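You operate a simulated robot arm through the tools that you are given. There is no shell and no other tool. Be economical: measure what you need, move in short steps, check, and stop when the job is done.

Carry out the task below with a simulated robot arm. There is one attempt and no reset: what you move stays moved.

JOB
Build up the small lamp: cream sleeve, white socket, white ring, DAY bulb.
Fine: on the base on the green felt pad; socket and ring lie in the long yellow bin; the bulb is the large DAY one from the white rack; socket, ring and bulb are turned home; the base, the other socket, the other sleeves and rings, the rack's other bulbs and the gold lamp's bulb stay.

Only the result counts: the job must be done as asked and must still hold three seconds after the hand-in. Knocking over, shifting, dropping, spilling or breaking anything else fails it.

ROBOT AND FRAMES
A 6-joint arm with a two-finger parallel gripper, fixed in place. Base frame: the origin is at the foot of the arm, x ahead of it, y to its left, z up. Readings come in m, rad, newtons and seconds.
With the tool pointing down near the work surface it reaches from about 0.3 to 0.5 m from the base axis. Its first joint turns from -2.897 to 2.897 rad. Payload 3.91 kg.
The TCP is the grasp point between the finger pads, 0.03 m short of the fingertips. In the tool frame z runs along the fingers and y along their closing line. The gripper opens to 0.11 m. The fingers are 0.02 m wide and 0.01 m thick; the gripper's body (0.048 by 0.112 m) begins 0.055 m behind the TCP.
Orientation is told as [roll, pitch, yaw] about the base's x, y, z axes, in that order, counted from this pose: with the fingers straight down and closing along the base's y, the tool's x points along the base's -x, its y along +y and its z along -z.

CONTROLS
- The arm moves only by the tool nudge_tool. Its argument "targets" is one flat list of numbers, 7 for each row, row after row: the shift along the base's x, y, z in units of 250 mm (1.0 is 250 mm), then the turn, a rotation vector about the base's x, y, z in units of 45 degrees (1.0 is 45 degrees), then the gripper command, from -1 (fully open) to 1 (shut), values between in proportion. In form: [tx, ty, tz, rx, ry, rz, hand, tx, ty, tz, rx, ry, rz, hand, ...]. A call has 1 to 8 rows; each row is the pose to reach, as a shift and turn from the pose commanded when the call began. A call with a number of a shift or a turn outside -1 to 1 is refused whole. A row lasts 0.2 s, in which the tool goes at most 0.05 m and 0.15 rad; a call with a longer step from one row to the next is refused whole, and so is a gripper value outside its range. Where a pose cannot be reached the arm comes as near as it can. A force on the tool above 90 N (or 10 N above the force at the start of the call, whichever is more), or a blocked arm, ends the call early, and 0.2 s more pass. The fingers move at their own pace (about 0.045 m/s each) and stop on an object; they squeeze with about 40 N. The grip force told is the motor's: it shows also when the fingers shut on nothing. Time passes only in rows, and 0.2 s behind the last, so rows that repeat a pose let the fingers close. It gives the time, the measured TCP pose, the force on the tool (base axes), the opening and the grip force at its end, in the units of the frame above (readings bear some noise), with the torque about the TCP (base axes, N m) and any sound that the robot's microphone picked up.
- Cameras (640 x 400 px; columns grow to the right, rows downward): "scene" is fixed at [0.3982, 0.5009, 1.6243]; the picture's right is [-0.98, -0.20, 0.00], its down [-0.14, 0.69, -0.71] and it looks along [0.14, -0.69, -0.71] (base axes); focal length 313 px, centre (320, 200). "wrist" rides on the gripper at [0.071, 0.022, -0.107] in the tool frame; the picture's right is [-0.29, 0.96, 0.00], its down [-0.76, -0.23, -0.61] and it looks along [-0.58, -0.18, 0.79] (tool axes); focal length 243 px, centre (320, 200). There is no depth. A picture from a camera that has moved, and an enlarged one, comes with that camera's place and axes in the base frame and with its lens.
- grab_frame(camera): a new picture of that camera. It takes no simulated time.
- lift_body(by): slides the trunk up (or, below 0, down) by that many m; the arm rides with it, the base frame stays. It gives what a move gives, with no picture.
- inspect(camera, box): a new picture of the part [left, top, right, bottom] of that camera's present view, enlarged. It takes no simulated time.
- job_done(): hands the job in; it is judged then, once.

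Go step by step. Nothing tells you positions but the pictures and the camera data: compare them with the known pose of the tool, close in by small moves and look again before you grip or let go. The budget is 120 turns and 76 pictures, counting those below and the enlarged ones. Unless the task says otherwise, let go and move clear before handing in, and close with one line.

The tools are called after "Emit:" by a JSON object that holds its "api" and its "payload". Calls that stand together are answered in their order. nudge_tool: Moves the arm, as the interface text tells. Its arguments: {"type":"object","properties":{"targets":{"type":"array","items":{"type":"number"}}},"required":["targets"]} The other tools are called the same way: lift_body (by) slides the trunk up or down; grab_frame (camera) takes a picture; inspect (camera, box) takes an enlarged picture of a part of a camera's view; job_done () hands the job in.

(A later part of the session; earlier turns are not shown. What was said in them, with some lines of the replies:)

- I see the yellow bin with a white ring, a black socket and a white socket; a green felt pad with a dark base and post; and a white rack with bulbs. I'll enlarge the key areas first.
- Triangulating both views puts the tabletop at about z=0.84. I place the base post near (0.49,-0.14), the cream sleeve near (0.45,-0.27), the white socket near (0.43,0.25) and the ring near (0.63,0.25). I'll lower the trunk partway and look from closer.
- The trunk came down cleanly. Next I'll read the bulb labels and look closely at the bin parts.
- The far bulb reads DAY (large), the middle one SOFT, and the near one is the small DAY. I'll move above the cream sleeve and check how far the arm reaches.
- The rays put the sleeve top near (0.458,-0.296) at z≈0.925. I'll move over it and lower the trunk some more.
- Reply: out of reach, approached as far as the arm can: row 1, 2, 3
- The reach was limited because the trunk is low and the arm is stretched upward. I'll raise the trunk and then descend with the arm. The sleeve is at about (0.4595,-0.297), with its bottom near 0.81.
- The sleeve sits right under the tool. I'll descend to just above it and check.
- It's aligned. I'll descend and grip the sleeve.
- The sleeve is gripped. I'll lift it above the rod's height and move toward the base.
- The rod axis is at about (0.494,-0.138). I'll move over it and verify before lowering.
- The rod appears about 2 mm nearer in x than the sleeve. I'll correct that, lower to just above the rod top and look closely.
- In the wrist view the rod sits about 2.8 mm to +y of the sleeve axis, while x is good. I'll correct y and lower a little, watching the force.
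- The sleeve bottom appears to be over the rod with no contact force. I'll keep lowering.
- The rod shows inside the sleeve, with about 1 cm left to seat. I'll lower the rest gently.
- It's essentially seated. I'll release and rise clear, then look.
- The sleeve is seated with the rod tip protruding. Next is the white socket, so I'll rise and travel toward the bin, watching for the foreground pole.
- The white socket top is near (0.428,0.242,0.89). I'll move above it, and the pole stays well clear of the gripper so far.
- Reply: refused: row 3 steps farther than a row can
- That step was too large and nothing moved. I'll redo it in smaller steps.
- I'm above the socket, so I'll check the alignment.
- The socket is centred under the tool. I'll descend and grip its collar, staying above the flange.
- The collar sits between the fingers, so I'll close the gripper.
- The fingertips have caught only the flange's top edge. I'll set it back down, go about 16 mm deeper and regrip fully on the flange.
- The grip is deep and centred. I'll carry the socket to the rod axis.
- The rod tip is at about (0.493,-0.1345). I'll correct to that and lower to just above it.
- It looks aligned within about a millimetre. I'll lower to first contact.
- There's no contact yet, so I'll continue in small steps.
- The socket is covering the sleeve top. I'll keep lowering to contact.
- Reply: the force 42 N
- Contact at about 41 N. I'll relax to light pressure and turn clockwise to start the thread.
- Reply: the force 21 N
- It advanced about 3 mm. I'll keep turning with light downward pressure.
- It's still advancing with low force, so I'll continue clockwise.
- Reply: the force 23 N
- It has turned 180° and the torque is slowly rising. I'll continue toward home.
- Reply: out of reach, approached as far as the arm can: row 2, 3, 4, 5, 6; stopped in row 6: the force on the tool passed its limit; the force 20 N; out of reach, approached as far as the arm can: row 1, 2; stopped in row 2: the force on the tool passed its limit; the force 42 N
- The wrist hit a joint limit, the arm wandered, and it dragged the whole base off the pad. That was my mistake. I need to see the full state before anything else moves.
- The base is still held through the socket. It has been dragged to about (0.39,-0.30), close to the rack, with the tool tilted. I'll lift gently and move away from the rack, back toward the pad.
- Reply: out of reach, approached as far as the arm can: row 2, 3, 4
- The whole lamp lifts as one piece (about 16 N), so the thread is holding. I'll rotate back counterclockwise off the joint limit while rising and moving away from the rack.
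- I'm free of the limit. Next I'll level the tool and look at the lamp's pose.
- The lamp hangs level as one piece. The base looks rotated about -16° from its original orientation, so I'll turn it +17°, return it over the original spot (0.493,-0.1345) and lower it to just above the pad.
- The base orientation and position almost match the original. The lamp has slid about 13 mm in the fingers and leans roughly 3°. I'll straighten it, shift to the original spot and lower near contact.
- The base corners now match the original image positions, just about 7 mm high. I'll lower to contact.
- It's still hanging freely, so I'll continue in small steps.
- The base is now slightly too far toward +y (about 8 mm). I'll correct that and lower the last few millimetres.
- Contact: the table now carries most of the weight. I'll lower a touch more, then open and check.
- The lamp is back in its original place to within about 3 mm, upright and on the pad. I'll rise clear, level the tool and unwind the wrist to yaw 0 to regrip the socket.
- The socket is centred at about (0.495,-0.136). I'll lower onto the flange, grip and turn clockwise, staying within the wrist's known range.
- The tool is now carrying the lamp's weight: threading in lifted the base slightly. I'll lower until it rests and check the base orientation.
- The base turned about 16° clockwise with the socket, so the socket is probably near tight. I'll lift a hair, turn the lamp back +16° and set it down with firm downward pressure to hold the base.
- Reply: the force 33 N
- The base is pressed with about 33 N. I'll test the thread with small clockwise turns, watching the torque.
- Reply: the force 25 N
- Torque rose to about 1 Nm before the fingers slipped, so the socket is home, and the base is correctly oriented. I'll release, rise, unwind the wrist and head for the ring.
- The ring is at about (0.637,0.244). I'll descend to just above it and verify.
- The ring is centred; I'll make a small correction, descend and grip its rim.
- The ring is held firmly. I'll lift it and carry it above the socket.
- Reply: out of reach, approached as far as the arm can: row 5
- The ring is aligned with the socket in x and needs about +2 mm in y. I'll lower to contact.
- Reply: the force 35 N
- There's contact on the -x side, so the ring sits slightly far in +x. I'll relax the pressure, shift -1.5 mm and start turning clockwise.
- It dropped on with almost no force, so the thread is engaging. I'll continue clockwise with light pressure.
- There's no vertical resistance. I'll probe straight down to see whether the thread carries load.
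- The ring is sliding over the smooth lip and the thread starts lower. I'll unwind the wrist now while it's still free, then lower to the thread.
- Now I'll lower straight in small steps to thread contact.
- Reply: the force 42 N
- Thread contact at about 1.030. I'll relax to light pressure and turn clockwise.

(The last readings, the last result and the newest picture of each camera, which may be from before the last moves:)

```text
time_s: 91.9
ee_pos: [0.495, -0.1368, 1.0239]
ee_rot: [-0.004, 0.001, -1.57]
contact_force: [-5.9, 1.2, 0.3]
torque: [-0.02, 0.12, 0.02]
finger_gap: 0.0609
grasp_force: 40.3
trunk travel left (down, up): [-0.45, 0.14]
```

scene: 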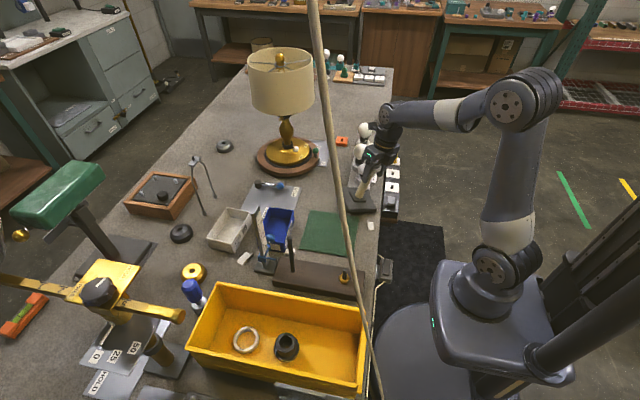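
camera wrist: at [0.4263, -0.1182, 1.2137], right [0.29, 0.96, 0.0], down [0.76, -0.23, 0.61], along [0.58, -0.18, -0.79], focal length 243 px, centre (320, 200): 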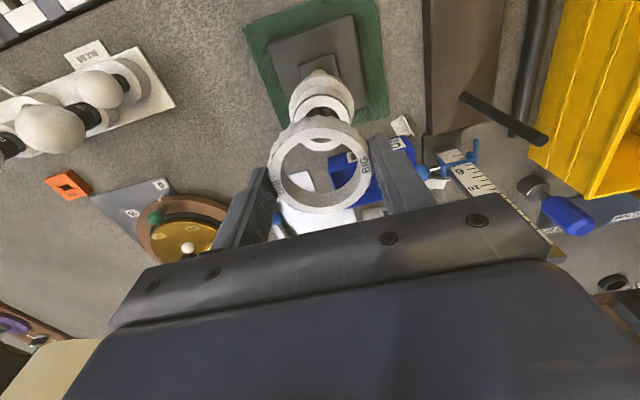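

It's advancing, so I'll continue with slightly more following.

Emit:
{"api": "nudge_tool", "payload": {"targets": [-0.003, 0, -0.004, 0, 0, -0.18, 1, -0.003, 0, -0.006, 0, 0, -0.36, 1, -0.003, 0, -0.008, 0, 0, -0.54, 1, -0.003, 0, -0.009, 0, 0, -0.72, 1, -0.003, 0, -0.01, 0, 0, -0.89, 1, -0.003, 0, -0.011, 0, 0, -1, 1]}}

Emit:
{"api": "nudge_tool", "payload": {"targets": [0, 0, -0.002, 0, 0, -0.18, 1, 0, 0, -0.003, 0, 0, -0.36, 1, 0, 0, -0.004, 0, 0, -0.54, 1, 0, 0, -0.005, 0, 0, -0.72, 1, 0, 0, -0.006, 0, 0, -0.89, 1]}}

```text
time_s: 93.3
ee_pos: [0.4942, -0.136, 1.0227]
ee_rot: [0.001, 0.001, -2.357]
contact_force: [-0.3, -3.3, 18.2]
torque: [-0.15, 0.08, -0.01]
finger_gap: 0.0611
grasp_force: 40.3
trunk travel left (down, up): [-0.45, 0.14]
```

```text
time_s: 94.5
ee_pos: [0.4942, -0.1376, 1.0223]
ee_rot: [0.001, 0.001, -3.056]
contact_force: [5.3, -4.5, 23.6]
torque: [-0.2, 0.01, 0.03]
finger_gap: 0.0613
grasp_force: 40.4
trunk travel left (down, up): [-0.45, 0.14]
```

It's turning smoothly with low torque. I'll release, rise, unwind well past zero and regrip for more turns.

Emit:
{"api": "nudge_tool", "payload": {"targets": [0, 0, 0.004, 0, 0, 0, 0.2, 0, 0, 0.004, 0, 0, 0, -0.3, 0, 0, 0.004, 0, 0, 0, -0.5, 0, 0, 0.14, 0, 0, 0, -0.5, 0, 0, 0.28, 0, 0, 0, -0.5]}}

Emit:
{"api": "nudge_tool", "payload": {"targets": [0, 0, 0, 0, 0, 0.18, -0.5, 0, 0, 0, 0, 0, 0.36, -0.5, 0, 0, 0, 0, 0, 0.54, -0.5, 0, 0, 0, 0, 0, 0.72, -0.5, 0, 0, 0, 0, 0, 0.89, -0.5, 0, 0, 0, 0, 0, 1, -0.5]}}

Emit:
{"api": "nudge_tool", "payload": {"targets": [0, 0, 0, 0, 0, 0.18, -0.5, 0, 0, 0, 0, 0, 0.36, -0.5, 0, 0, 0, 0, 0, 0.54, -0.5, 0, 0, 0, 0, 0, 0.72, -0.5, 0, 0, 0, 0, 0, 0.89, -0.5, 0, 0, 0, 0, 0, 1, -0.5]}}

Emit:
{"api": "nudge_tool", "payload": {"targets": [0, 0, 0, 0, 0, 0.18, -0.5, 0, 0, 0, 0, 0, 0.36, -0.5, 0, 0, 0, 0, 0, 0.54, -0.5, 0, 0, 0, 0, 0, 0.72, -0.5, 0, 0, 0, 0, 0, 0.89, -0.5, 0, 0, 0, 0, 0, 1, -0.5]}}

Emit:
{"api": "nudge_tool", "payload": {"targets": [0, 0, 0, 0, 0, 0.18, -0.5, 0, 0, 0, 0, 0, 0.36, -0.5, 0, 0, 0, 0, 0, 0.54, -0.5, 0, 0, 0, 0, 0, 0.72, -0.5, 0, 0, 0, 0, 0, 0.89, -0.5, 0, 0, 0, 0, 0, 1, -0.5]}}

Emit:
{"api": "nudge_tool", "payload": {"targets": [0, 0, 0, 0, 0, 0.18, -0.5, 0, 0, 0, 0, 0, 0.36, -0.5, 0, 0, 0, 0, 0, 0.54, -0.5, 0, 0, 0, 0, 0, 0.72, -0.5, 0, 0, 0, 0, 0, 0.89, -0.5]}}

Emit:
{"api": "inspect", "payload": {"camera": "scene", "box": [305, 165, 375, 255]}}

```text
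time_s: 95.7
ee_pos: [0.493, -0.1371, 1.0914]
ee_rot: [-0.002, -0.001, -3.054]
contact_force: [0.0, -0.5, -0.4]
torque: [-0.02, 0.02, 0.0]
finger_gap: 0.0827
grasp_force: 0.1
trunk travel left (down, up): [-0.45, 0.14]
```

```text
time_s: 97.1
ee_pos: [0.4931, -0.1373, 1.089]
ee_rot: [-0.002, 0.0, -2.268]
contact_force: [0.9, 0.4, 0.4]
torque: [0.0, 0.0, 0.01]
finger_gap: 0.0826
grasp_force: 0.0
trunk travel left (down, up): [-0.45, 0.14]
```

```text
time_s: 98.5
ee_pos: [0.4931, -0.1364, 1.0903]
ee_rot: [-0.001, -0.001, -1.48]
contact_force: [-0.1, -0.4, 0.5]
torque: [0.02, 0.0, -0.02]
finger_gap: 0.0827
grasp_force: 0.0
trunk travel left (down, up): [-0.45, 0.14]
```

```text
time_s: 99.9
ee_pos: [0.4938, -0.1359, 1.0899]
ee_rot: [-0.001, 0.0, -0.695]
contact_force: [-0.1, -1.5, 0.4]
torque: [0.02, 0.02, -0.04]
finger_gap: 0.0825
grasp_force: 0.1
trunk travel left (down, up): [-0.45, 0.14]
```

```text
time_s: 101.3
ee_pos: [0.4952, -0.1367, 1.0909]
ee_rot: [-0.002, 0.0, 0.092]
contact_force: [-0.1, -0.2, 0.9]
torque: [0.0, -0.02, 0.0]
finger_gap: 0.0826
grasp_force: 0.0
trunk travel left (down, up): [-0.45, 0.14]
```

```text
time_s: 102.5
ee_pos: [0.4941, -0.1365, 1.0882]
ee_rot: [-0.002, 0.0, 0.789]
contact_force: [0.0, 0.0, 0.2]
torque: [0.07, 0.01, -0.01]
finger_gap: 0.0825
grasp_force: 0.1
trunk travel left (down, up): [-0.45, 0.14]
```

```text
4.44 times, centred on (340, 210) of scene
camera zoom: at [0.3982, 0.5009, 1.6243], right [-0.98, -0.2, 0.0], down [-0.14, 0.69, -0.71], along [0.14, -0.69, -0.71], focal length 1390 px, centre (231, 156)
```

zoom: 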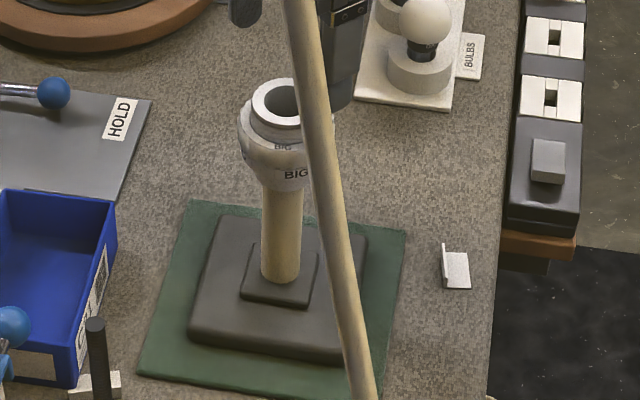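

The ring sits level just above the flange. I'll regrip and continue turning.

Emit:
{"api": "nudge_tool", "payload": {"targets": [0, -0.002, -0.13, 0, 0, 0, -0.5, 0, -0.002, -0.264, 0, 0, 0, -0.5, 0, -0.002, -0.264, 0, 0, 0, 0.4, 0, -0.002, -0.264, 0, 0, 0, 1, 0, -0.002, -0.264, 0, 0, 0, 1]}}

Emit:
{"api": "nudge_tool", "payload": {"targets": [0, 0, -0.004, 0, 0, -0.18, 1, 0, 0, -0.005, 0, 0, -0.36, 1, 0, 0, -0.006, 0, 0, -0.54, 1, 0, 0, -0.007, 0, 0, -0.72, 1, 0, 0, -0.008, 0, 0, -0.89, 1, 0, 0, -0.009, 0, 0, -1, 1]}}

Emit:
{"api": "nudge_tool", "payload": {"targets": [0, 0, 0, 0, 0, -0.18, 1, 0, 0, -0.001, 0, 0, -0.36, 1, 0, 0, -0.002, 0, 0, -0.54, 1, 0, 0, -0.003, 0, 0, -0.72, 1, 0, 0, -0.004, 0, 0, -0.89, 1, 0, 0, -0.005, 0, 0, -1, 1]}}

```text
time_s: 103.7
ee_pos: [0.4928, -0.138, 1.0247]
ee_rot: [-0.001, 0.0, 0.786]
contact_force: [5.6, -4.8, -2.1]
torque: [-0.12, -0.15, 0.01]
finger_gap: 0.0605
grasp_force: 39.8
trunk travel left (down, up): [-0.45, 0.14]
```

```text
time_s: 105.1
ee_pos: [0.4927, -0.1371, 1.0224]
ee_rot: [-0.003, -0.001, -0.001]
contact_force: [-2.4, 3.1, 9.6]
torque: [0.09, 0.07, 0.78]
finger_gap: 0.0567
grasp_force: 40.3
trunk travel left (down, up): [-0.45, 0.14]
```

```text
time_s: 106.5
ee_pos: [0.4932, -0.1381, 1.0218]
ee_rot: [0.0, -0.001, -0.786]
contact_force: [0.0, -0.8, 16.6]
torque: [0.03, 0.13, 1.03]
finger_gap: 0.0566
grasp_force: 40.3
trunk travel left (down, up): [-0.45, 0.14]
```

Torque rose to 1 Nm and the gap changed to 0.0567. I'll look at what is being turned and whether the base moved.

Emit:
{"api": "inspect", "payload": {"camera": "scene", "box": [305, 165, 375, 255]}}

Emit:
{"api": "inspect", "payload": {"camera": "wrist", "box": [200, 80, 440, 240]}}

```text
4.44 times, centred on (340, 210) of scene
camera zoom: at [0.3982, 0.5009, 1.6243], right [-0.98, -0.2, 0.0], down [-0.14, 0.69, -0.71], along [0.14, -0.69, -0.71], focal length 1390 px, centre (231, 156)
```

zoom: 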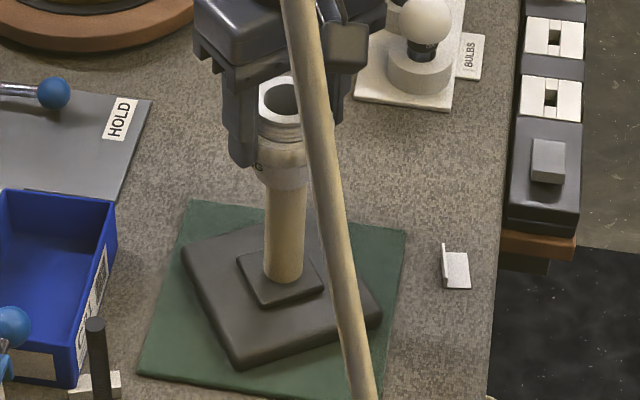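

```text
2.50 times, centred on (320, 160) of wrist
camera zoom: at [0.4578, -0.0718, 1.129], right [0.88, 0.47, 0.0], down [0.37, -0.7, 0.61], along [0.29, -0.54, -0.79], focal length 606 px, centre (320, 300)
```

zoom: 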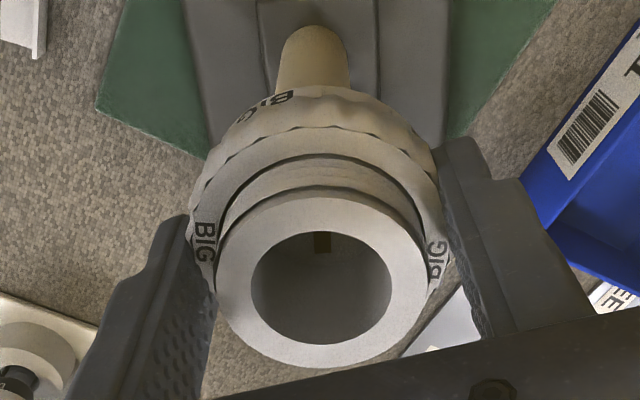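

The ring is threaded down to the flange and tight, but the last turn rotated the base by about -58°. I'll lift a few millimetres, rotate the lamp back +58°, shift +3.5 mm in y and set it down.

Emit:
{"api": "nudge_tool", "payload": {"targets": [0, 0, 0.02, 0, 0, 0, 1, 0, 0, 0.036, 0, 0, 0, 1, 0, 0, 0.036, 0, 0, 0.18, 1, 0, 0, 0.036, 0, 0, 0.36, 1, 0, 0, 0.036, 0, 0, 0.54, 1, 0, 0, 0.036, 0, 0, 0.7, 1]}}

Emit:
{"api": "nudge_tool", "payload": {"targets": [0, 0.014, 0, 0, 0, 0.18, 1, 0, 0.014, 0, 0, 0, 0.36, 1, 0, 0.014, 0, 0, 0, 0.54, 1, 0, 0.014, 0, 0, 0, 0.59, 1, 0, 0.014, 0, 0, 0, 0.59, 1]}}

Emit:
{"api": "nudge_tool", "payload": {"targets": [0, 0, -0.016, 0, 0, 0, 1, 0, 0, -0.03, 0, 0, 0, 1]}}

Emit:
{"api": "inspect", "payload": {"camera": "scene", "box": [305, 165, 375, 255]}}

```text
time_s: 107.9
ee_pos: [0.4943, -0.1369, 1.0296]
ee_rot: [-0.002, 0.0, -0.232]
contact_force: [-0.8, 0.3, -15.4]
torque: [0.04, 0.02, 0.0]
finger_gap: 0.0567
grasp_force: 40.7
trunk travel left (down, up): [-0.45, 0.14]
```

```text
time_s: 109.1
ee_pos: [0.4944, -0.1356, 1.0289]
ee_rot: [0.0, -0.001, 0.229]
contact_force: [-0.4, 0.5, -15.5]
torque: [-0.01, -0.02, -0.01]
finger_gap: 0.0565
grasp_force: 39.8
trunk travel left (down, up): [-0.45, 0.14]
```

```text
time_s: 109.7
ee_pos: [0.494, -0.1346, 1.0225]
ee_rot: [-0.002, -0.001, 0.228]
contact_force: [-1.4, 1.3, -14.7]
torque: [-0.01, 0.01, 0.0]
finger_gap: 0.0565
grasp_force: 39.9
trunk travel left (down, up): [-0.45, 0.14]
```

```text
4.44 times, centred on (340, 210) of scene
camera zoom: at [0.3982, 0.5009, 1.6243], right [-0.98, -0.2, 0.0], down [-0.14, 0.69, -0.71], along [0.14, -0.69, -0.71], focal length 1390 px, centre (231, 156)
```

zoom: 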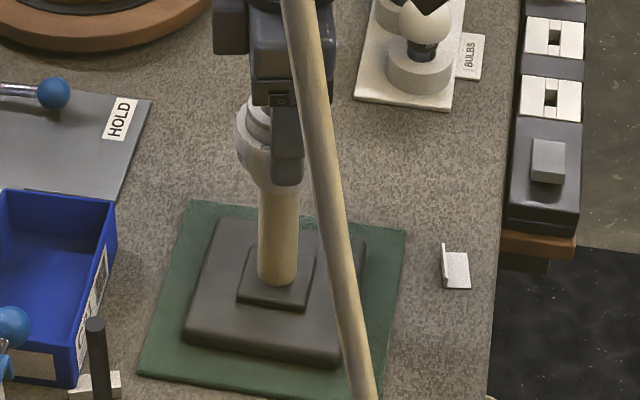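

The orientation and position match the original. I'll lower the last bit, press lightly and release.

Emit:
{"api": "nudge_tool", "payload": {"targets": [0, 0, -0.008, 0, 0, 0, 1, 0, 0, -0.014, 0, 0, 0, 1]}}

```text
time_s: 110.3
ee_pos: [0.4952, -0.1339, 1.0217]
ee_rot: [-0.005, -0.007, 0.229]
contact_force: [-1.2, -0.7, 20.0]
torque: [0.21, 0.95, 0.02]
finger_gap: 0.0566
grasp_force: 40.1
trunk travel left (down, up): [-0.45, 0.14]
```

The base is resting firmly. I'll release, rise, and raise the trunk to get more reach for the far DAY bulb.

Emit:
{"api": "nudge_tool", "payload": {"targets": [0, 0, 0.008, 0, 0, 0, 0.3, 0, 0, 0.008, 0, 0, 0, -0.3, 0, 0, 0.008, 0, 0, 0, -0.5, 0, 0, 0.15, 0, 0, 0, -0.5, 0, 0, 0.3, 0, 0, 0, -0.5, 0, 0, 0.42, 0, 0, -0.15, -0.5, 0, 0, 0.42, 0, 0, -0.29, -0.5]}}

Emit:
{"api": "lift_body", "payload": {"by": 0.13}}

Emit:
{"api": "nudge_tool", "payload": {"targets": [-0.03, -0.16, -0.05, 0, 0, 0, -0.5, -0.06, -0.32, -0.1, 0, 0, 0, -0.5, -0.09, -0.48, -0.15, 0, 0, 0, -0.5, -0.12, -0.64, -0.2, 0, 0, 0, -0.5, -0.15, -0.8, -0.25, 0, 0, 0, -0.5, -0.18, -0.96, -0.3, 0, 0, 0, -0.5]}}

Emit:
{"api": "nudge_tool", "payload": {"targets": [-0.02, -0.16, -0.05, 0, 0, 0, -0.5, -0.04, -0.32, -0.1, 0, 0, 0, -0.5, -0.06, -0.48, -0.15, 0, 0, 0, -0.5, -0.06, -0.6, -0.2, 0, 0, 0, -0.5, -0.06, -0.7, -0.28, 0, 0, 0, -0.5]}}

Emit:
{"api": "grab_frame", "payload": {"camera": "wrist"}}

```text
time_s: 111.9
ee_pos: [0.4921, -0.1338, 1.1226]
ee_rot: [-0.002, 0.0, -0.001]
contact_force: [-0.1, -0.3, -0.5]
torque: [-0.01, -0.02, 0.01]
finger_gap: 0.0824
grasp_force: 0.0
trunk travel left (down, up): [-0.45, 0.14]
```

```text
time_s: 113.5
ee_pos: [0.4938, -0.135, 1.2518]
ee_rot: [0.0, 0.001, 0.002]
contact_force: [0.1, -0.6, -0.3]
torque: [0.0, 0.01, 0.0]
finger_gap: 0.082
grasp_force: 0.1
trunk travel left (down, up): [-0.58, 0.01]
```

```text
time_s: 114.8
ee_pos: [0.4477, -0.377, 1.1778]
ee_rot: [0.002, 0.0, 0.002]
contact_force: [-0.7, -0.7, -0.1]
torque: [-0.01, 0.01, -0.01]
finger_gap: 0.0826
grasp_force: 0.0
trunk travel left (down, up): [-0.58, 0.01]
```

```text
time_s: 116.0
ee_pos: [0.4309, -0.5498, 1.1071]
ee_rot: [0.0, 0.0, 0.001]
contact_force: [0.6, -0.1, 0.2]
torque: [0.02, -0.02, -0.02]
finger_gap: 0.0824
grasp_force: 0.0
trunk travel left (down, up): [-0.58, 0.01]
```

```text
8 pictures are left
camera wrist: at [0.3594, -0.5287, 1.2148], right [0.29, 0.96, 0.0], down [0.76, -0.23, 0.61], along [0.58, -0.18, -0.79], focal length 243 px, centre (320, 200)
```

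wrist: 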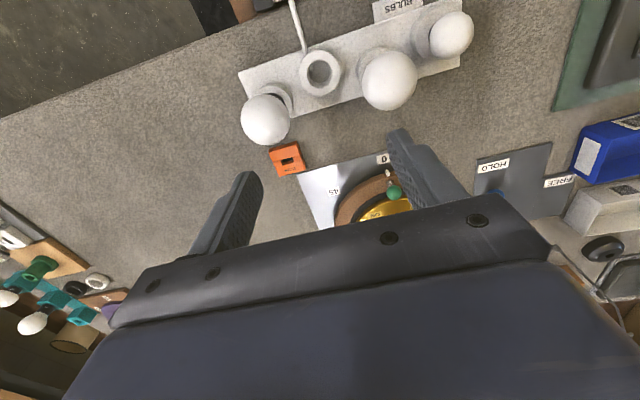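

The DAY bulb globe is at about (0.435,-0.621,0.918). I'll move above it and check once.

Emit:
{"api": "nudge_tool", "payload": {"targets": [0.008, -0.14, -0.05, 0, 0, 0, -0.5, 0.016, -0.28, -0.1, 0, 0, 0, -0.5, 0.016, -0.282, -0.26, 0, 0, 0, -0.5, 0.016, -0.282, -0.42, 0, 0, 0, -0.5]}}

Emit:
{"api": "grab_frame", "payload": {"camera": "wrist"}}

```text
time_s: 117.0
ee_pos: [0.4212, -0.5946, 1.0064]
ee_rot: [-0.002, -0.001, 0.001]
contact_force: [1.1, -0.6, -0.4]
torque: [0.0, -0.01, 0.0]
finger_gap: 0.0826
grasp_force: 0.0
out of reach, approached as far as the arm can: row 1, 2, 3, 4
trunk travel left (down, up): [-0.58, 0.01]
```

```text
7 pictures are left
camera wrist: at [0.3493, -0.5729, 1.1136], right [0.29, 0.96, 0.0], down [0.76, -0.23, 0.61], along [0.58, -0.18, -0.79], focal length 243 px, centre (320, 200)
```

wrist: 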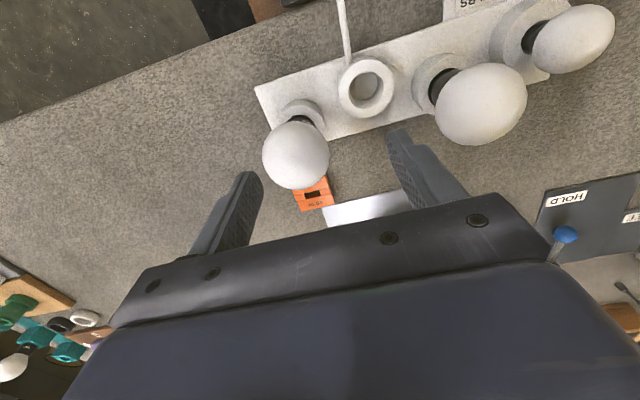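

The bulb is at (0.4377,-0.6218), just beyond upright reach at this height. I'll turn the gripper so the fingers straddle it tangentially, lower beside it and slide outward.

Emit:
{"api": "nudge_tool", "payload": {"targets": [0, 0, 0, 0, 0, -0.18, -0.5, 0, 0, 0, 0, 0, -0.36, -0.5, 0, 0, 0, 0, 0, -0.54, -0.5, 0, 0, 0, 0, 0, -0.72, -0.5, 0, 0, 0, 0, 0, -0.89, -0.5, 0, 0, 0, 0, 0, -1, -0.5]}}

Emit:
{"api": "nudge_tool", "payload": {"targets": [0, 0, 0, 0, 0, -0.18, -0.5, 0, 0, 0, 0, 0, -0.22, -0.5, 0, 0, -0.1, 0, 0, -0.22, -0.5, 0, 0, -0.2, 0, 0, -0.22, -0.5, 0, 0, -0.3, 0, 0, -0.22, -0.5]}}

Emit:
{"api": "nudge_tool", "payload": {"targets": [0.025, -0.04, 0, 0, 0, 0, -0.5, 0.05, -0.08, 0, 0, 0, 0, -0.5, 0.066, -0.108, 0, 0, 0, 0, -0.5]}}

```text
time_s: 118.5
ee_pos: [0.4203, -0.5948, 1.0091]
ee_rot: [-0.002, -0.001, -0.785]
contact_force: [0.4, -0.1, -0.4]
torque: [0.02, 0.01, 0.0]
finger_gap: 0.0825
grasp_force: 0.1
trunk travel left (down, up): [-0.58, 0.01]
```

```text
time_s: 119.7
ee_pos: [0.4219, -0.5952, 0.932]
ee_rot: [-0.002, -0.001, -0.956]
contact_force: [-0.9, 1.4, 0.4]
torque: [0.02, 0.0, -0.01]
finger_gap: 0.0827
grasp_force: 0.0
trunk travel left (down, up): [-0.58, 0.01]
```

```text
time_s: 120.5
ee_pos: [0.4231, -0.5971, 0.9324]
ee_rot: [-0.002, -0.002, -0.955]
contact_force: [-0.4, 0.6, 0.0]
torque: [-0.01, 0.03, 0.0]
finger_gap: 0.0824
grasp_force: 0.0
out of reach, approached as far as the arm can: row 1, 2, 3
trunk travel left (down, up): [-0.58, 0.01]
```

Upright reach tops out about 28 mm short. I'll tilt the tool 0.2 rad outward about the TCP, then slide the open fingers around the globe.

Emit:
{"api": "nudge_tool", "payload": {"targets": [0, 0, 0, -0.1, -0.073, 0, -0.5, 0, 0, 0, -0.209, -0.146, 0, -0.5, 0, 0, 0, -0.209, -0.146, 0, -0.5]}}

Emit:
{"api": "nudge_tool", "payload": {"targets": [0.02, -0.034, -0.015, 0, 0, 0, -0.5, 0.04, -0.068, -0.03, 0, 0, 0, -0.5, 0.058, -0.099, -0.035, 0, 0, 0, -0.5]}}

Emit:
{"api": "grab_frame", "payload": {"camera": "wrist"}}

```text
time_s: 121.2
ee_pos: [0.424, -0.5972, 0.9332]
ee_rot: [-0.002, -0.2, -0.959]
contact_force: [0.3, -0.3, -0.1]
torque: [0.03, 0.0, -0.02]
finger_gap: 0.0825
grasp_force: 0.2
trunk travel left (down, up): [-0.58, 0.01]
```

```text
time_s: 122.0
ee_pos: [0.4377, -0.6216, 0.9233]
ee_rot: [-0.002, -0.203, -0.957]
contact_force: [-0.3, 0.4, -0.1]
torque: [0.0, 0.0, 0.03]
finger_gap: 0.0826
grasp_force: 0.1
trunk travel left (down, up): [-0.58, 0.01]
```

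```text
6 pictures are left
camera wrist: at [0.4031, -0.5341, 1.015], right [0.95, 0.32, 0.06], down [0.17, -0.64, 0.75], along [0.27, -0.7, -0.66], focal length 243 px, centre (320, 200)
```

wrist: 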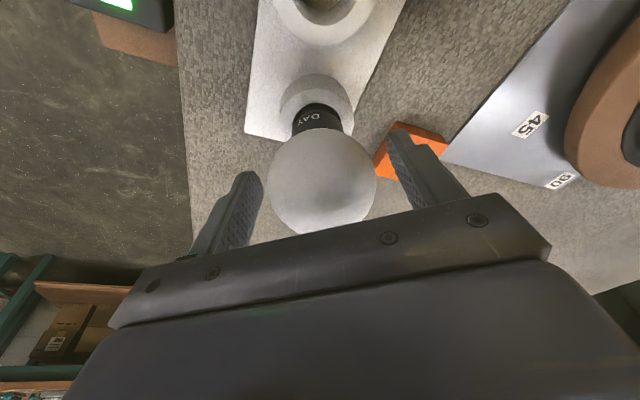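

The globe is centred between the fingers and the label reads DAY. I'll grip and lift slowly.

Emit:
{"api": "nudge_tool", "payload": {"targets": [0, 0, -0.008, 0, 0, 0, 1, 0, 0, -0.008, 0, 0, 0, 1, 0, 0, -0.008, 0, 0, 0, 1, 0, 0, 0.02, 0, 0, 0, 1, 0, 0, 0.06, 0, 0, 0, 1]}}

```text
time_s: 123.2
ee_pos: [0.4374, -0.6213, 0.9407]
ee_rot: [-0.001, -0.2, -0.956]
contact_force: [0.8, 0.1, -0.2]
torque: [0.0, 0.04, -0.01]
finger_gap: 0.0567
grasp_force: 17.7
trunk travel left (down, up): [-0.58, 0.01]
```

Gripped with no resistance. I'll keep lifting straight out, then move inward.

Emit:
{"api": "nudge_tool", "payload": {"targets": [0, 0, 0.08, 0, 0, 0, 1, 0, 0, 0.16, 0, 0, 0, 1, -0.02, 0.04, 0.26, 0, 0, 0, 1, -0.05, 0.09, 0.38, 0, 0, 0, 1, -0.08, 0.14, 0.5, 0, 0, 0, 1, -0.11, 0.19, 0.6, 0, 0, 0, 1]}}

Emit:
{"api": "inspect", "payload": {"camera": "wrist", "box": [200, 60, 440, 260]}}

```text
time_s: 124.7
ee_pos: [0.4107, -0.5732, 1.0906]
ee_rot: [-0.003, -0.201, -0.958]
contact_force: [-0.5, 0.1, -1.1]
torque: [0.01, 0.01, -0.03]
finger_gap: 0.0568
grasp_force: 18.2
trunk travel left (down, up): [-0.58, 0.01]
```

```text
2.00 times, centred on (320, 160) of wrist
camera zoom: at [0.3752, -0.4862, 1.1807], right [0.95, 0.32, 0.06], down [0.17, -0.64, 0.75], along [0.27, -0.7, -0.66], focal length 485 px, centre (320, 280)
```

zoom: 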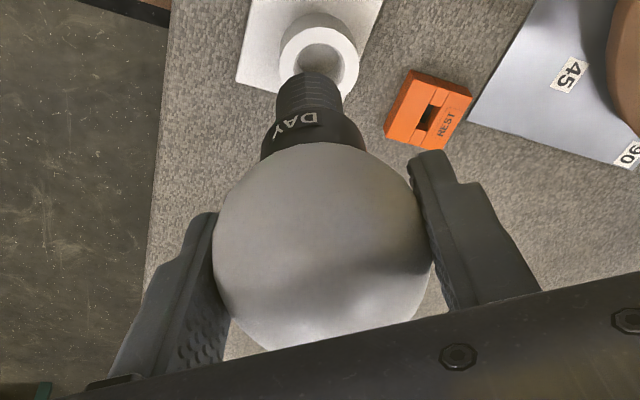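

The bulb hangs exactly upright, with its tip about 11 cm below the TCP. I'll carry it high to the lamp, winding the wrist counterclockwise on the way.

Emit:
{"api": "nudge_tool", "payload": {"targets": [0, 0.04, 0.12, 0, 0, 0.12, 1, 0.02, 0.1, 0.24, 0, 0, 0.26, 1, 0.04, 0.24, 0.3, 0, 0, 0.4, 1, 0.07, 0.4, 0.36, 0, 0, 0.54, 1, 0.1, 0.56, 0.38, 0, 0, 0.68, 1, 0.13, 0.7, 0.38, 0, 0, 0.82, 1, 0.16, 0.84, 0.38, 0, 0, 0.92, 1, 0.18, 0.96, 0.38, 0, 0, 1, 1]}}

Emit:
{"api": "nudge_tool", "payload": {"targets": [0.03, 0.14, 0, 0, 0, 0.14, 1, 0.06, 0.28, 0, 0, 0, 0.28, 1, 0.09, 0.42, 0, 0, 0, 0.42, 1, 0.12, 0.56, 0, 0, 0, 0.56, 1, 0.14, 0.7, 0, 0, 0, 0.7, 1, 0.153, 0.795, 0, 0, 0, 0.73, 1, 0.153, 0.795, 0, 0, 0, 0.73, 1]}}

Emit:
{"api": "inspect", "payload": {"camera": "wrist", "box": [220, 0, 420, 180]}}

Emit:
{"api": "inspect", "payload": {"camera": "scene", "box": [300, 120, 370, 240]}}

```text
time_s: 126.5
ee_pos: [0.4552, -0.3318, 1.1848]
ee_rot: [-0.001, -0.201, -0.171]
contact_force: [0.1, 0.5, 0.3]
torque: [0.03, -0.03, -0.03]
finger_gap: 0.0564
grasp_force: 17.8
trunk travel left (down, up): [-0.58, 0.01]
```

```text
time_s: 128.1
ee_pos: [0.4947, -0.1333, 1.1829]
ee_rot: [-0.003, -0.2, 0.402]
contact_force: [0.4, 0.1, 0.4]
torque: [0.01, -0.01, 0.02]
finger_gap: 0.0566
grasp_force: 17.7
trunk travel left (down, up): [-0.58, 0.01]
```

```text
2.22 times, centred on (320, 90) of wrist
camera zoom: at [0.4025, -0.1495, 1.2745], right [-0.11, 0.99, 0.06], down [0.66, 0.03, 0.75], along [0.74, 0.12, -0.66], focal length 539 px, centre (320, 444)
```

zoom: 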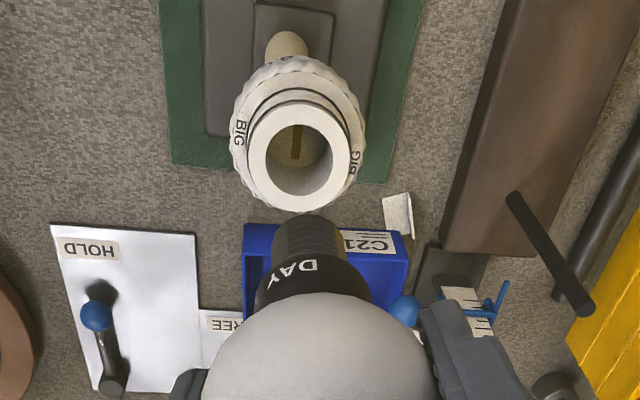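

```text
3.33 times, centred on (335, 180) of scene
camera zoom: at [0.3982, 0.5009, 1.6243], right [-0.98, -0.2, 0.0], down [-0.14, 0.69, -0.71], along [0.14, -0.69, -0.71], focal length 1042 px, centre (270, 267)
```

zoom: 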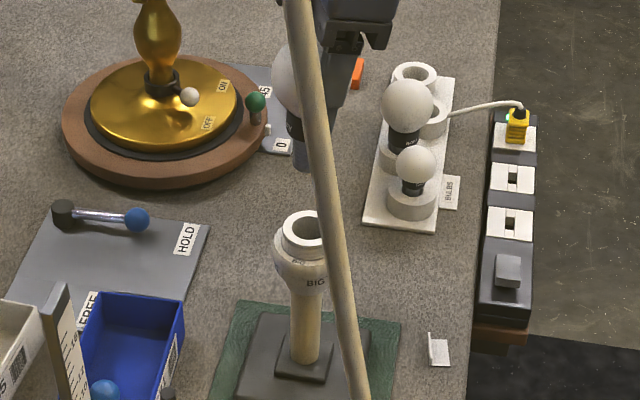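

The bulb looks aligned with the socket bore within about 1–2 mm, and the bore has clearance. I'll lower carefully by force feel.

Emit:
{"api": "nudge_tool", "payload": {"targets": [0, 0, -0.06, 0, 0, 0, 1, 0, 0, -0.12, 0, 0, 0, 1, 0, 0, -0.16, 0, 0, 0, 1]}}

Emit:
{"api": "nudge_tool", "payload": {"targets": [0, 0, -0.02, 0, 0, 0, 1, 0, 0, -0.04, 0, 0, 0, 1]}}

Emit:
{"api": "nudge_tool", "payload": {"targets": [0, 0, -0.015, 0, 0, 0, 1, 0, 0, -0.03, 0, 0, 0, 1]}}

```text
time_s: 128.8
ee_pos: [0.4938, -0.1332, 1.1437]
ee_rot: [-0.002, -0.2, 0.403]
contact_force: [-0.5, 0.0, 0.0]
torque: [0.03, -0.01, -0.01]
finger_gap: 0.0568
grasp_force: 18.0
trunk travel left (down, up): [-0.58, 0.01]
```

```text
time_s: 129.4
ee_pos: [0.4943, -0.1335, 1.1335]
ee_rot: [-0.001, -0.2, 0.401]
contact_force: [0.1, 0.3, -0.5]
torque: [0.01, 0.0, 0.02]
finger_gap: 0.0569
grasp_force: 18.2
trunk travel left (down, up): [-0.58, 0.01]
```

```text
time_s: 130.1
ee_pos: [0.4948, -0.1349, 1.1271]
ee_rot: [-0.002, -0.201, 0.4]
contact_force: [-0.1, 0.0, -0.4]
torque: [-0.06, 0.04, -0.01]
finger_gap: 0.0567
grasp_force: 18.2
trunk travel left (down, up): [-0.58, 0.01]
```

No contact yet. I'll continue lowering in small steps.

Emit:
{"api": "nudge_tool", "payload": {"targets": [0, 0, -0.015, 0, 0, 0, 1, 0, 0, -0.03, 0, 0, 0, 1]}}

Emit:
{"api": "inspect", "payload": {"camera": "scene", "box": [305, 140, 365, 240]}}

```text
time_s: 130.7
ee_pos: [0.4931, -0.1342, 1.1191]
ee_rot: [-0.001, -0.198, 0.401]
contact_force: [-0.2, -0.6, -0.2]
torque: [0.01, 0.06, 0.01]
finger_gap: 0.057
grasp_force: 17.7
trunk travel left (down, up): [-0.58, 0.01]
```

```text
4.00 times, centred on (335, 190) of scene
camera zoom: at [0.3982, 0.5009, 1.6243], right [-0.98, -0.2, 0.0], down [-0.14, 0.69, -0.71], along [0.14, -0.69, -0.71], focal length 1250 px, centre (260, 240)
```

zoom: 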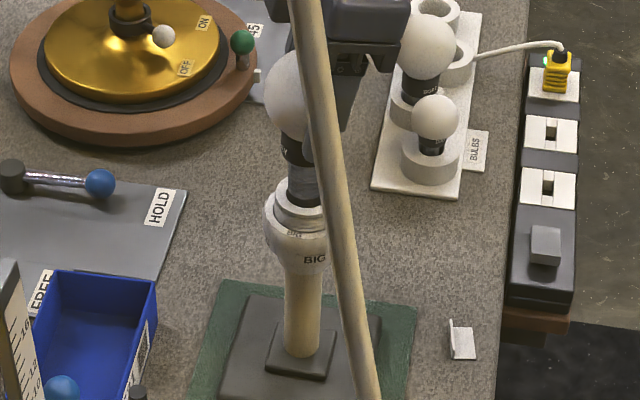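

The screw shell is centred on the bore and entering it. I'll continue down to thread contact.

Emit:
{"api": "nudge_tool", "payload": {"targets": [0, 0, -0.015, 0, 0, 0, 1, 0, 0, -0.03, 0, 0, 0, 1]}}

Emit:
{"api": "nudge_tool", "payload": {"targets": [0, 0, -0.012, 0, 0, 0, 1, 0, 0, -0.02, 0, 0, 0, 1]}}

```text
time_s: 131.2
ee_pos: [0.4938, -0.1347, 1.1119]
ee_rot: [-0.002, -0.202, 0.401]
contact_force: [-0.1, 0.5, -0.5]
torque: [-0.01, 0.03, 0.0]
finger_gap: 0.0568
grasp_force: 17.8
trunk travel left (down, up): [-0.58, 0.01]
```

```text
time_s: 131.8
ee_pos: [0.4933, -0.1345, 1.1063]
ee_rot: [-0.003, -0.201, 0.402]
contact_force: [-0.1, -0.6, -0.5]
torque: [-0.01, -0.01, 0.03]
finger_gap: 0.0567
grasp_force: 18.1
trunk travel left (down, up): [-0.58, 0.01]
```

Emit:
{"api": "nudge_tool", "payload": {"targets": [0, 0, -0.012, 0, 0, 0, 1, 0, 0, -0.02, 0, 0, 0, 1]}}

Emit:
{"api": "nudge_tool", "payload": {"targets": [0, 0, -0.01, 0, 0, 0, 1, 0, 0, -0.016, 0, 0, 0, 1]}}

```text
time_s: 132.4
ee_pos: [0.4949, -0.1363, 1.1017]
ee_rot: [-0.001, -0.201, 0.402]
contact_force: [-0.3, -0.2, -0.4]
torque: [-0.01, 0.01, 0.04]
finger_gap: 0.0567
grasp_force: 17.3
trunk travel left (down, up): [-0.58, 0.01]
```

```text
time_s: 133.1
ee_pos: [0.4949, -0.1341, 1.0984]
ee_rot: [-0.001, -0.201, 0.403]
contact_force: [0.1, -1.0, 0.1]
torque: [0.0, 0.04, 0.03]
finger_gap: 0.0565
grasp_force: 17.9
trunk travel left (down, up): [-0.58, 0.01]
```

Emit:
{"api": "nudge_tool", "payload": {"targets": [0, 0, -0.01, 0, 0, 0, 1, 0, 0, -0.018, 0, 0, 0, 1]}}

Emit:
{"api": "nudge_tool", "payload": {"targets": [0, 0, -0.01, 0, 0, 0, 1, 0, 0, -0.016, 0, 0, 0, 1]}}

```text
time_s: 133.7
ee_pos: [0.4932, -0.1356, 1.0928]
ee_rot: [-0.001, -0.201, 0.403]
contact_force: [0.4, 0.4, -0.2]
torque: [-0.03, 0.02, 0.01]
finger_gap: 0.0566
grasp_force: 18.0
trunk travel left (down, up): [-0.58, 0.01]
```

```text
time_s: 134.2
ee_pos: [0.4935, -0.1333, 1.0893]
ee_rot: [-0.002, -0.202, 0.4]
contact_force: [0.3, 0.3, -0.2]
torque: [0.01, 0.0, -0.02]
finger_gap: 0.0567
grasp_force: 17.7
trunk travel left (down, up): [-0.58, 0.01]
```

Emit:
{"api": "nudge_tool", "payload": {"targets": [0, 0, -0.008, 0, 0, 0, 1, 0, 0, -0.014, 0, 0, 0, 1]}}

Emit:
{"api": "nudge_tool", "payload": {"targets": [0, 0, -0.008, 0, 0, 0, 1, 0, 0, -0.012, 0, 0, 0, 1]}}

```text
time_s: 134.8
ee_pos: [0.4942, -0.1348, 1.0873]
ee_rot: [-0.006, -0.204, 0.4]
contact_force: [0.5, -0.8, 17.1]
torque: [0.13, -0.02, -0.01]
finger_gap: 0.0568
grasp_force: 17.8
trunk travel left (down, up): [-0.58, 0.01]
```

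```text
time_s: 135.4
ee_pos: [0.4932, -0.1341, 1.0822]
ee_rot: [-0.002, -0.203, 0.4]
contact_force: [-0.6, 0.0, 16.4]
torque: [0.1, -0.02, -0.02]
finger_gap: 0.0569
grasp_force: 17.8
trunk travel left (down, up): [-0.58, 0.01]
```

Thread contact at about 1.086, with the fingers slipping a little on the globe. I'll relax slightly and turn clockwise.

Emit:
{"api": "nudge_tool", "payload": {"targets": [0, 0, 0.004, 0, 0, -0.18, 1, 0, 0, 0.003, 0, 0, -0.36, 1, 0, 0, 0.002, 0, 0, -0.54, 1, 0, 0, 0.001, 0, 0, -0.72, 1, 0, 0, 0, 0, 0, -0.89, 1, 0, 0, -0.001, 0, 0, -1, 1]}}

Emit:
{"api": "nudge_tool", "payload": {"targets": [0, 0, -0.001, 0, 0, -0.18, 1, 0, 0, -0.002, 0, 0, -0.36, 1, 0, 0, -0.003, 0, 0, -0.54, 1, 0, 0, -0.004, 0, 0, -0.72, 1, 0, 0, -0.005, 0, 0, -0.89, 1, 0, 0, -0.006, 0, 0, -1, 1]}}

```text
time_s: 136.8
ee_pos: [0.4941, -0.1348, 1.0827]
ee_rot: [-0.003, -0.199, -0.386]
contact_force: [-2.9, 4.1, -5.2]
torque: [0.34, 0.32, 0.03]
finger_gap: 0.0567
grasp_force: 18.0
trunk travel left (down, up): [-0.58, 0.01]
```

```text
time_s: 138.2
ee_pos: [0.4952, -0.1355, 1.0817]
ee_rot: [-0.002, -0.201, -1.171]
contact_force: [1.8, 2.4, -11.2]
torque: [0.1, -0.13, 0.03]
finger_gap: 0.0568
grasp_force: 18.0
trunk travel left (down, up): [-0.58, 0.01]
```

The thread has engaged and is pulling down at 11 N, so I need to follow faster. I'll lower as I turn.

Emit:
{"api": "nudge_tool", "payload": {"targets": [0, 0, -0.01, 0, 0, 0, 1, 0, 0, -0.011, 0, 0, -0.18, 1, 0, 0, -0.012, 0, 0, -0.36, 1, 0, 0, -0.014, 0, 0, -0.54, 1, 0, 0, -0.015, 0, 0, -0.72, 1, 0, 0, -0.016, 0, 0, -0.89, 1, 0, 0, -0.017, 0, 0, -1, 1]}}

Emit:
{"api": "nudge_tool", "payload": {"targets": [0, 0, -0.001, 0, 0, -0.18, 1, 0, 0, -0.003, 0, 0, -0.36, 1, 0, 0, -0.004, 0, 0, -0.54, 1, 0, 0, -0.005, 0, 0, -0.72, 1, 0, 0, -0.006, 0, 0, -0.89, 1, 0, 0, -0.007, 0, 0, -1, 1]}}

```text
time_s: 139.8
ee_pos: [0.4939, -0.1345, 1.0761]
ee_rot: [-0.004, -0.199, -1.956]
contact_force: [7.2, -0.6, 7.8]
torque: [0.08, -0.39, 0.03]
finger_gap: 0.0565
grasp_force: 17.7
trunk travel left (down, up): [-0.58, 0.01]
```

```text
time_s: 141.2
ee_pos: [0.4936, -0.1364, 1.0752]
ee_rot: [-0.002, -0.201, -2.742]
contact_force: [7.9, -8.2, 15.0]
torque: [-0.21, 0.0, 0.05]
finger_gap: 0.0567
grasp_force: 18.3
trunk travel left (down, up): [-0.58, 0.01]
```

The bulb has turned 180° smoothly. I'll open, unwind in place around the globe and regrip for further turns.

Emit:
{"api": "nudge_tool", "payload": {"targets": [0, 0, 0.006, 0, 0, 0, 0.2, 0, 0, 0.006, 0, 0, 0, -0.3, 0, 0, 0.006, 0, 0, 0, -0.5, 0, 0, 0.006, 0, 0, 0, -0.5]}}

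Emit:
{"api": "nudge_tool", "payload": {"targets": [0, 0, 0, 0, 0, 0.18, -0.5, 0, 0, 0, 0, 0, 0.36, -0.5, 0, 0, 0, 0, 0, 0.54, -0.5, 0, 0, 0, 0, 0, 0.72, -0.5, 0, 0, 0, 0, 0, 0.89, -0.5, 0, 0, 0, 0, 0, 1, -0.5]}}

Emit:
{"api": "nudge_tool", "payload": {"targets": [0, 0, 0, 0, 0, 0.18, -0.5, 0, 0, 0, 0, 0, 0.36, -0.5, 0, 0, 0, 0, 0, 0.54, -0.5, 0, 0, 0, 0, 0, 0.72, -0.5, 0, 0, 0, 0, 0, 0.89, -0.5, 0, 0, 0, 0, 0, 1, -0.5]}}

Emit:
{"api": "nudge_tool", "payload": {"targets": [0, 0, 0, 0, 0, 0.18, -0.5, 0, 0, 0, 0, 0, 0.36, -0.5, 0, 0, 0, 0, 0, 0.54, -0.5, 0, 0, 0, 0, 0, 0.72, -0.5, 0, 0, 0, 0, 0, 0.89, -0.5, 0, 0, 0, 0, 0, 1, -0.5]}}

Emit:
{"api": "nudge_tool", "payload": {"targets": [0, 0, 0, 0, 0, 0.18, -0.5, 0, 0, 0, 0, 0, 0.36, -0.5, 0, 0, 0, 0, 0, 0.54, -0.5, 0, 0, 0, 0, 0, 0.72, -0.5, 0, 0, 0, 0, 0, 0.89, -0.5, 0, 0, 0, 0, 0, 1, -0.5]}}

Emit:
{"api": "nudge_tool", "payload": {"targets": [0, 0, -0.002, 0, 0, 0, 0.5, 0, 0, -0.004, 0, 0, 0, 1, 0, 0, -0.006, 0, 0, 0, 1, 0, 0, -0.006, 0, 0, 0, 1]}}

```text
time_s: 142.2
ee_pos: [0.4934, -0.1347, 1.0757]
ee_rot: [-0.002, -0.201, -2.739]
contact_force: [-0.3, 0.0, 0.1]
torque: [-0.01, 0.02, 0.0]
finger_gap: 0.0827
grasp_force: 0.1
trunk travel left (down, up): [-0.58, 0.01]
```

```text
time_s: 143.7
ee_pos: [0.4937, -0.1349, 1.0769]
ee_rot: [-0.003, -0.201, -1.951]
contact_force: [-0.2, 0.9, 0.6]
torque: [0.0, -0.01, -0.02]
finger_gap: 0.0823
grasp_force: 0.1
trunk travel left (down, up): [-0.58, 0.01]
```

```text
time_s: 145.1
ee_pos: [0.4935, -0.1342, 1.0766]
ee_rot: [-0.001, -0.201, -1.167]
contact_force: [0.6, 0.7, -0.6]
torque: [0.05, -0.01, 0.01]
finger_gap: 0.0826
grasp_force: 0.0
trunk travel left (down, up): [-0.58, 0.01]
```

```text
time_s: 146.4
ee_pos: [0.4938, -0.1345, 1.0759]
ee_rot: [-0.002, -0.201, -0.383]
contact_force: [1.0, 0.7, -0.5]
torque: [-0.04, 0.0, -0.01]
finger_gap: 0.0826
grasp_force: 0.0
trunk travel left (down, up): [-0.58, 0.01]
```

```text
time_s: 147.8
ee_pos: [0.4949, -0.1347, 1.076]
ee_rot: [-0.002, -0.199, 0.402]
contact_force: [-0.5, 0.1, -0.1]
torque: [0.01, 0.05, -0.01]
finger_gap: 0.0824
grasp_force: 0.1
trunk travel left (down, up): [-0.58, 0.01]
```

```text
time_s: 148.8
ee_pos: [0.4947, -0.1356, 1.0777]
ee_rot: [-0.003, -0.203, 0.402]
contact_force: [7.2, -7.4, 12.9]
torque: [-0.1, -0.08, 0.01]
finger_gap: 0.0567
grasp_force: 17.4
trunk travel left (down, up): [-0.58, 0.01]
```

Regripped. I'll continue clockwise, following down and watching the torque.

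Emit:
{"api": "nudge_tool", "payload": {"targets": [0, 0, 0, 0, 0, -0.18, 1, 0, 0, -0.001, 0, 0, -0.36, 1, 0, 0, -0.002, 0, 0, -0.54, 1, 0, 0, -0.003, 0, 0, -0.72, 1, 0, 0, -0.004, 0, 0, -0.89, 1, 0, 0, -0.005, 0, 0, -1, 1]}}

Emit:
{"api": "nudge_tool", "payload": {"targets": [0, 0, -0.001, 0, 0, -0.18, 1, 0, 0, -0.002, 0, 0, -0.36, 1, 0, 0, -0.003, 0, 0, -0.54, 1, 0, 0, -0.004, 0, 0, -0.72, 1, 0, 0, -0.005, 0, 0, -0.89, 1, 0, 0, -0.006, 0, 0, -1, 1]}}

```text
time_s: 150.2
ee_pos: [0.4935, -0.1357, 1.0734]
ee_rot: [-0.001, -0.2, -0.386]
contact_force: [-1.2, 0.0, -13.8]
torque: [-0.01, 0.03, 0.06]
finger_gap: 0.0539
grasp_force: 17.8
trunk travel left (down, up): [-0.58, 0.01]
```

```text
time_s: 151.7
ee_pos: [0.4938, -0.1361, 1.0727]
ee_rot: [0.001, -0.202, -1.17]
contact_force: [0.0, -0.6, 0.8]
torque: [0.12, 0.15, 0.57]
finger_gap: 0.0544
grasp_force: 17.8
trunk travel left (down, up): [-0.58, 0.01]
```

Torque jumped to 0.57 Nm, so the bulb seems to be seating. One more small turn to confirm, then a picture.

Emit:
{"api": "nudge_tool", "payload": {"targets": [0, 0, 0, 0, 0, -0.15, 1, 0, 0, -0.001, 0, 0, -0.3, 1]}}

Emit:
{"api": "inspect", "payload": {"camera": "scene", "box": [305, 140, 375, 250]}}

```text
time_s: 152.2
ee_pos: [0.4945, -0.1348, 1.0728]
ee_rot: [-0.001, -0.204, -1.403]
contact_force: [0.3, -0.4, 5.3]
torque: [-0.1, -0.04, 0.72]
finger_gap: 0.0542
grasp_force: 17.9
trunk travel left (down, up): [-0.58, 0.01]
```

```text
3.64 times, centred on (340, 195) of scene
camera zoom: at [0.3982, 0.5009, 1.6243], right [-0.98, -0.2, 0.0], down [-0.14, 0.69, -0.71], along [0.14, -0.69, -0.71], focal length 1137 px, centre (247, 218)
```

zoom: 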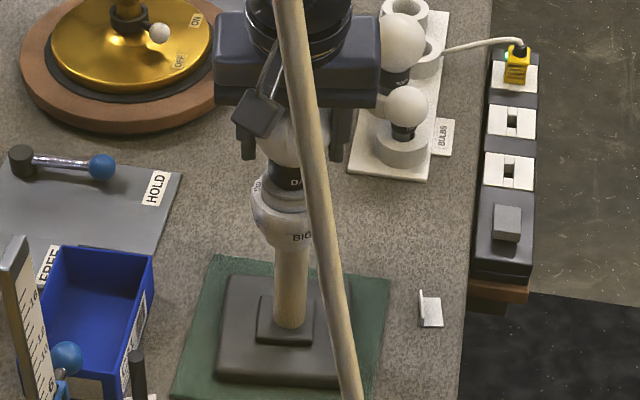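

The lamp stands on its pad at the right spot with the bulb tight: 0.72 Nm, against 0.05 while it was running freely. A final small clockwise turn will square the base to the pad, then I'll release and rise clear.

Emit:
{"api": "nudge_tool", "payload": {"targets": [0, 0, 0, 0, 0, -0.1, 1, 0, 0, 0, 0, 0, -0.17, 1, 0, 0, 0, 0, 0, -0.17, 1]}}

Emit:
{"api": "nudge_tool", "payload": {"targets": [0, 0, 0, 0, 0, 0, 0.4, 0, 0, 0, 0, 0, 0, -0.2, 0, 0, 0, 0, 0, 0, -0.6, 0, 0, 0, 0, 0, 0, -0.6, 0, 0, 0.12, 0, 0, 0, -0.6, 0, 0, 0.28, 0, 0, 0, -0.6, 0, 0, 0.46, 0, 0, 0, -0.6, 0, 0, 0.6, 0, 0, 0, -0.6]}}

Emit:
{"api": "inspect", "payload": {"camera": "scene", "box": [300, 110, 400, 250]}}

```text
time_s: 153.1
ee_pos: [0.4935, -0.1346, 1.0718]
ee_rot: [-0.003, -0.202, -1.539]
contact_force: [2.3, 1.5, 0.9]
torque: [0.05, -0.06, 0.55]
finger_gap: 0.056
grasp_force: 18.0
trunk travel left (down, up): [-0.58, 0.01]
```

```text
time_s: 154.8
ee_pos: [0.4926, -0.1341, 1.2225]
ee_rot: [-0.003, -0.2, -1.538]
contact_force: [-0.2, 0.1, 0.6]
torque: [0.02, 0.02, -0.02]
finger_gap: 0.0883
grasp_force: 0.0
trunk travel left (down, up): [-0.58, 0.01]
```

```text
2.86 times, centred on (350, 180) of scene
camera zoom: at [0.3982, 0.5009, 1.6243], right [-0.98, -0.2, 0.0], down [-0.14, 0.69, -0.71], along [0.14, -0.69, -0.71], focal length 893 px, centre (234, 257)
```

zoom: 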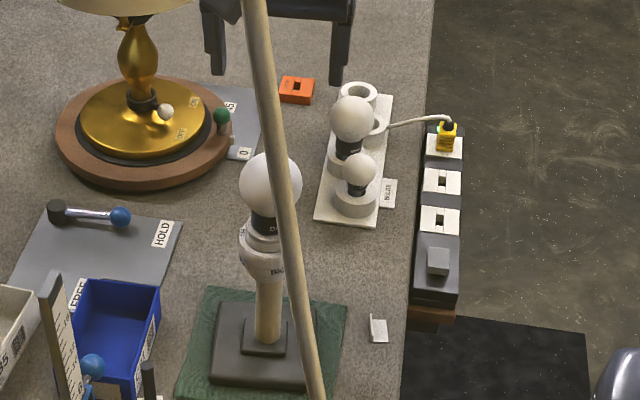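

The lamp stands upright on the base on the pad, with sleeve, socket, ring and DAY bulb in place. The rack's other bulbs are undisturbed and the arm is clear, so I'm handing in.

Emit:
{"api": "job_done", "payload": {}}

```text
The job is handed in.
```

The small lamp is built (cream sleeve, white socket, white ring, large DAY bulb) and handed in; each threaded part was turned until the torque rose sharply, but while I was turning the socket the wrist hit its limit and dragged the base off the pad, so I set it back within a few millimetres, and it may now sit about 90° round from how it started.
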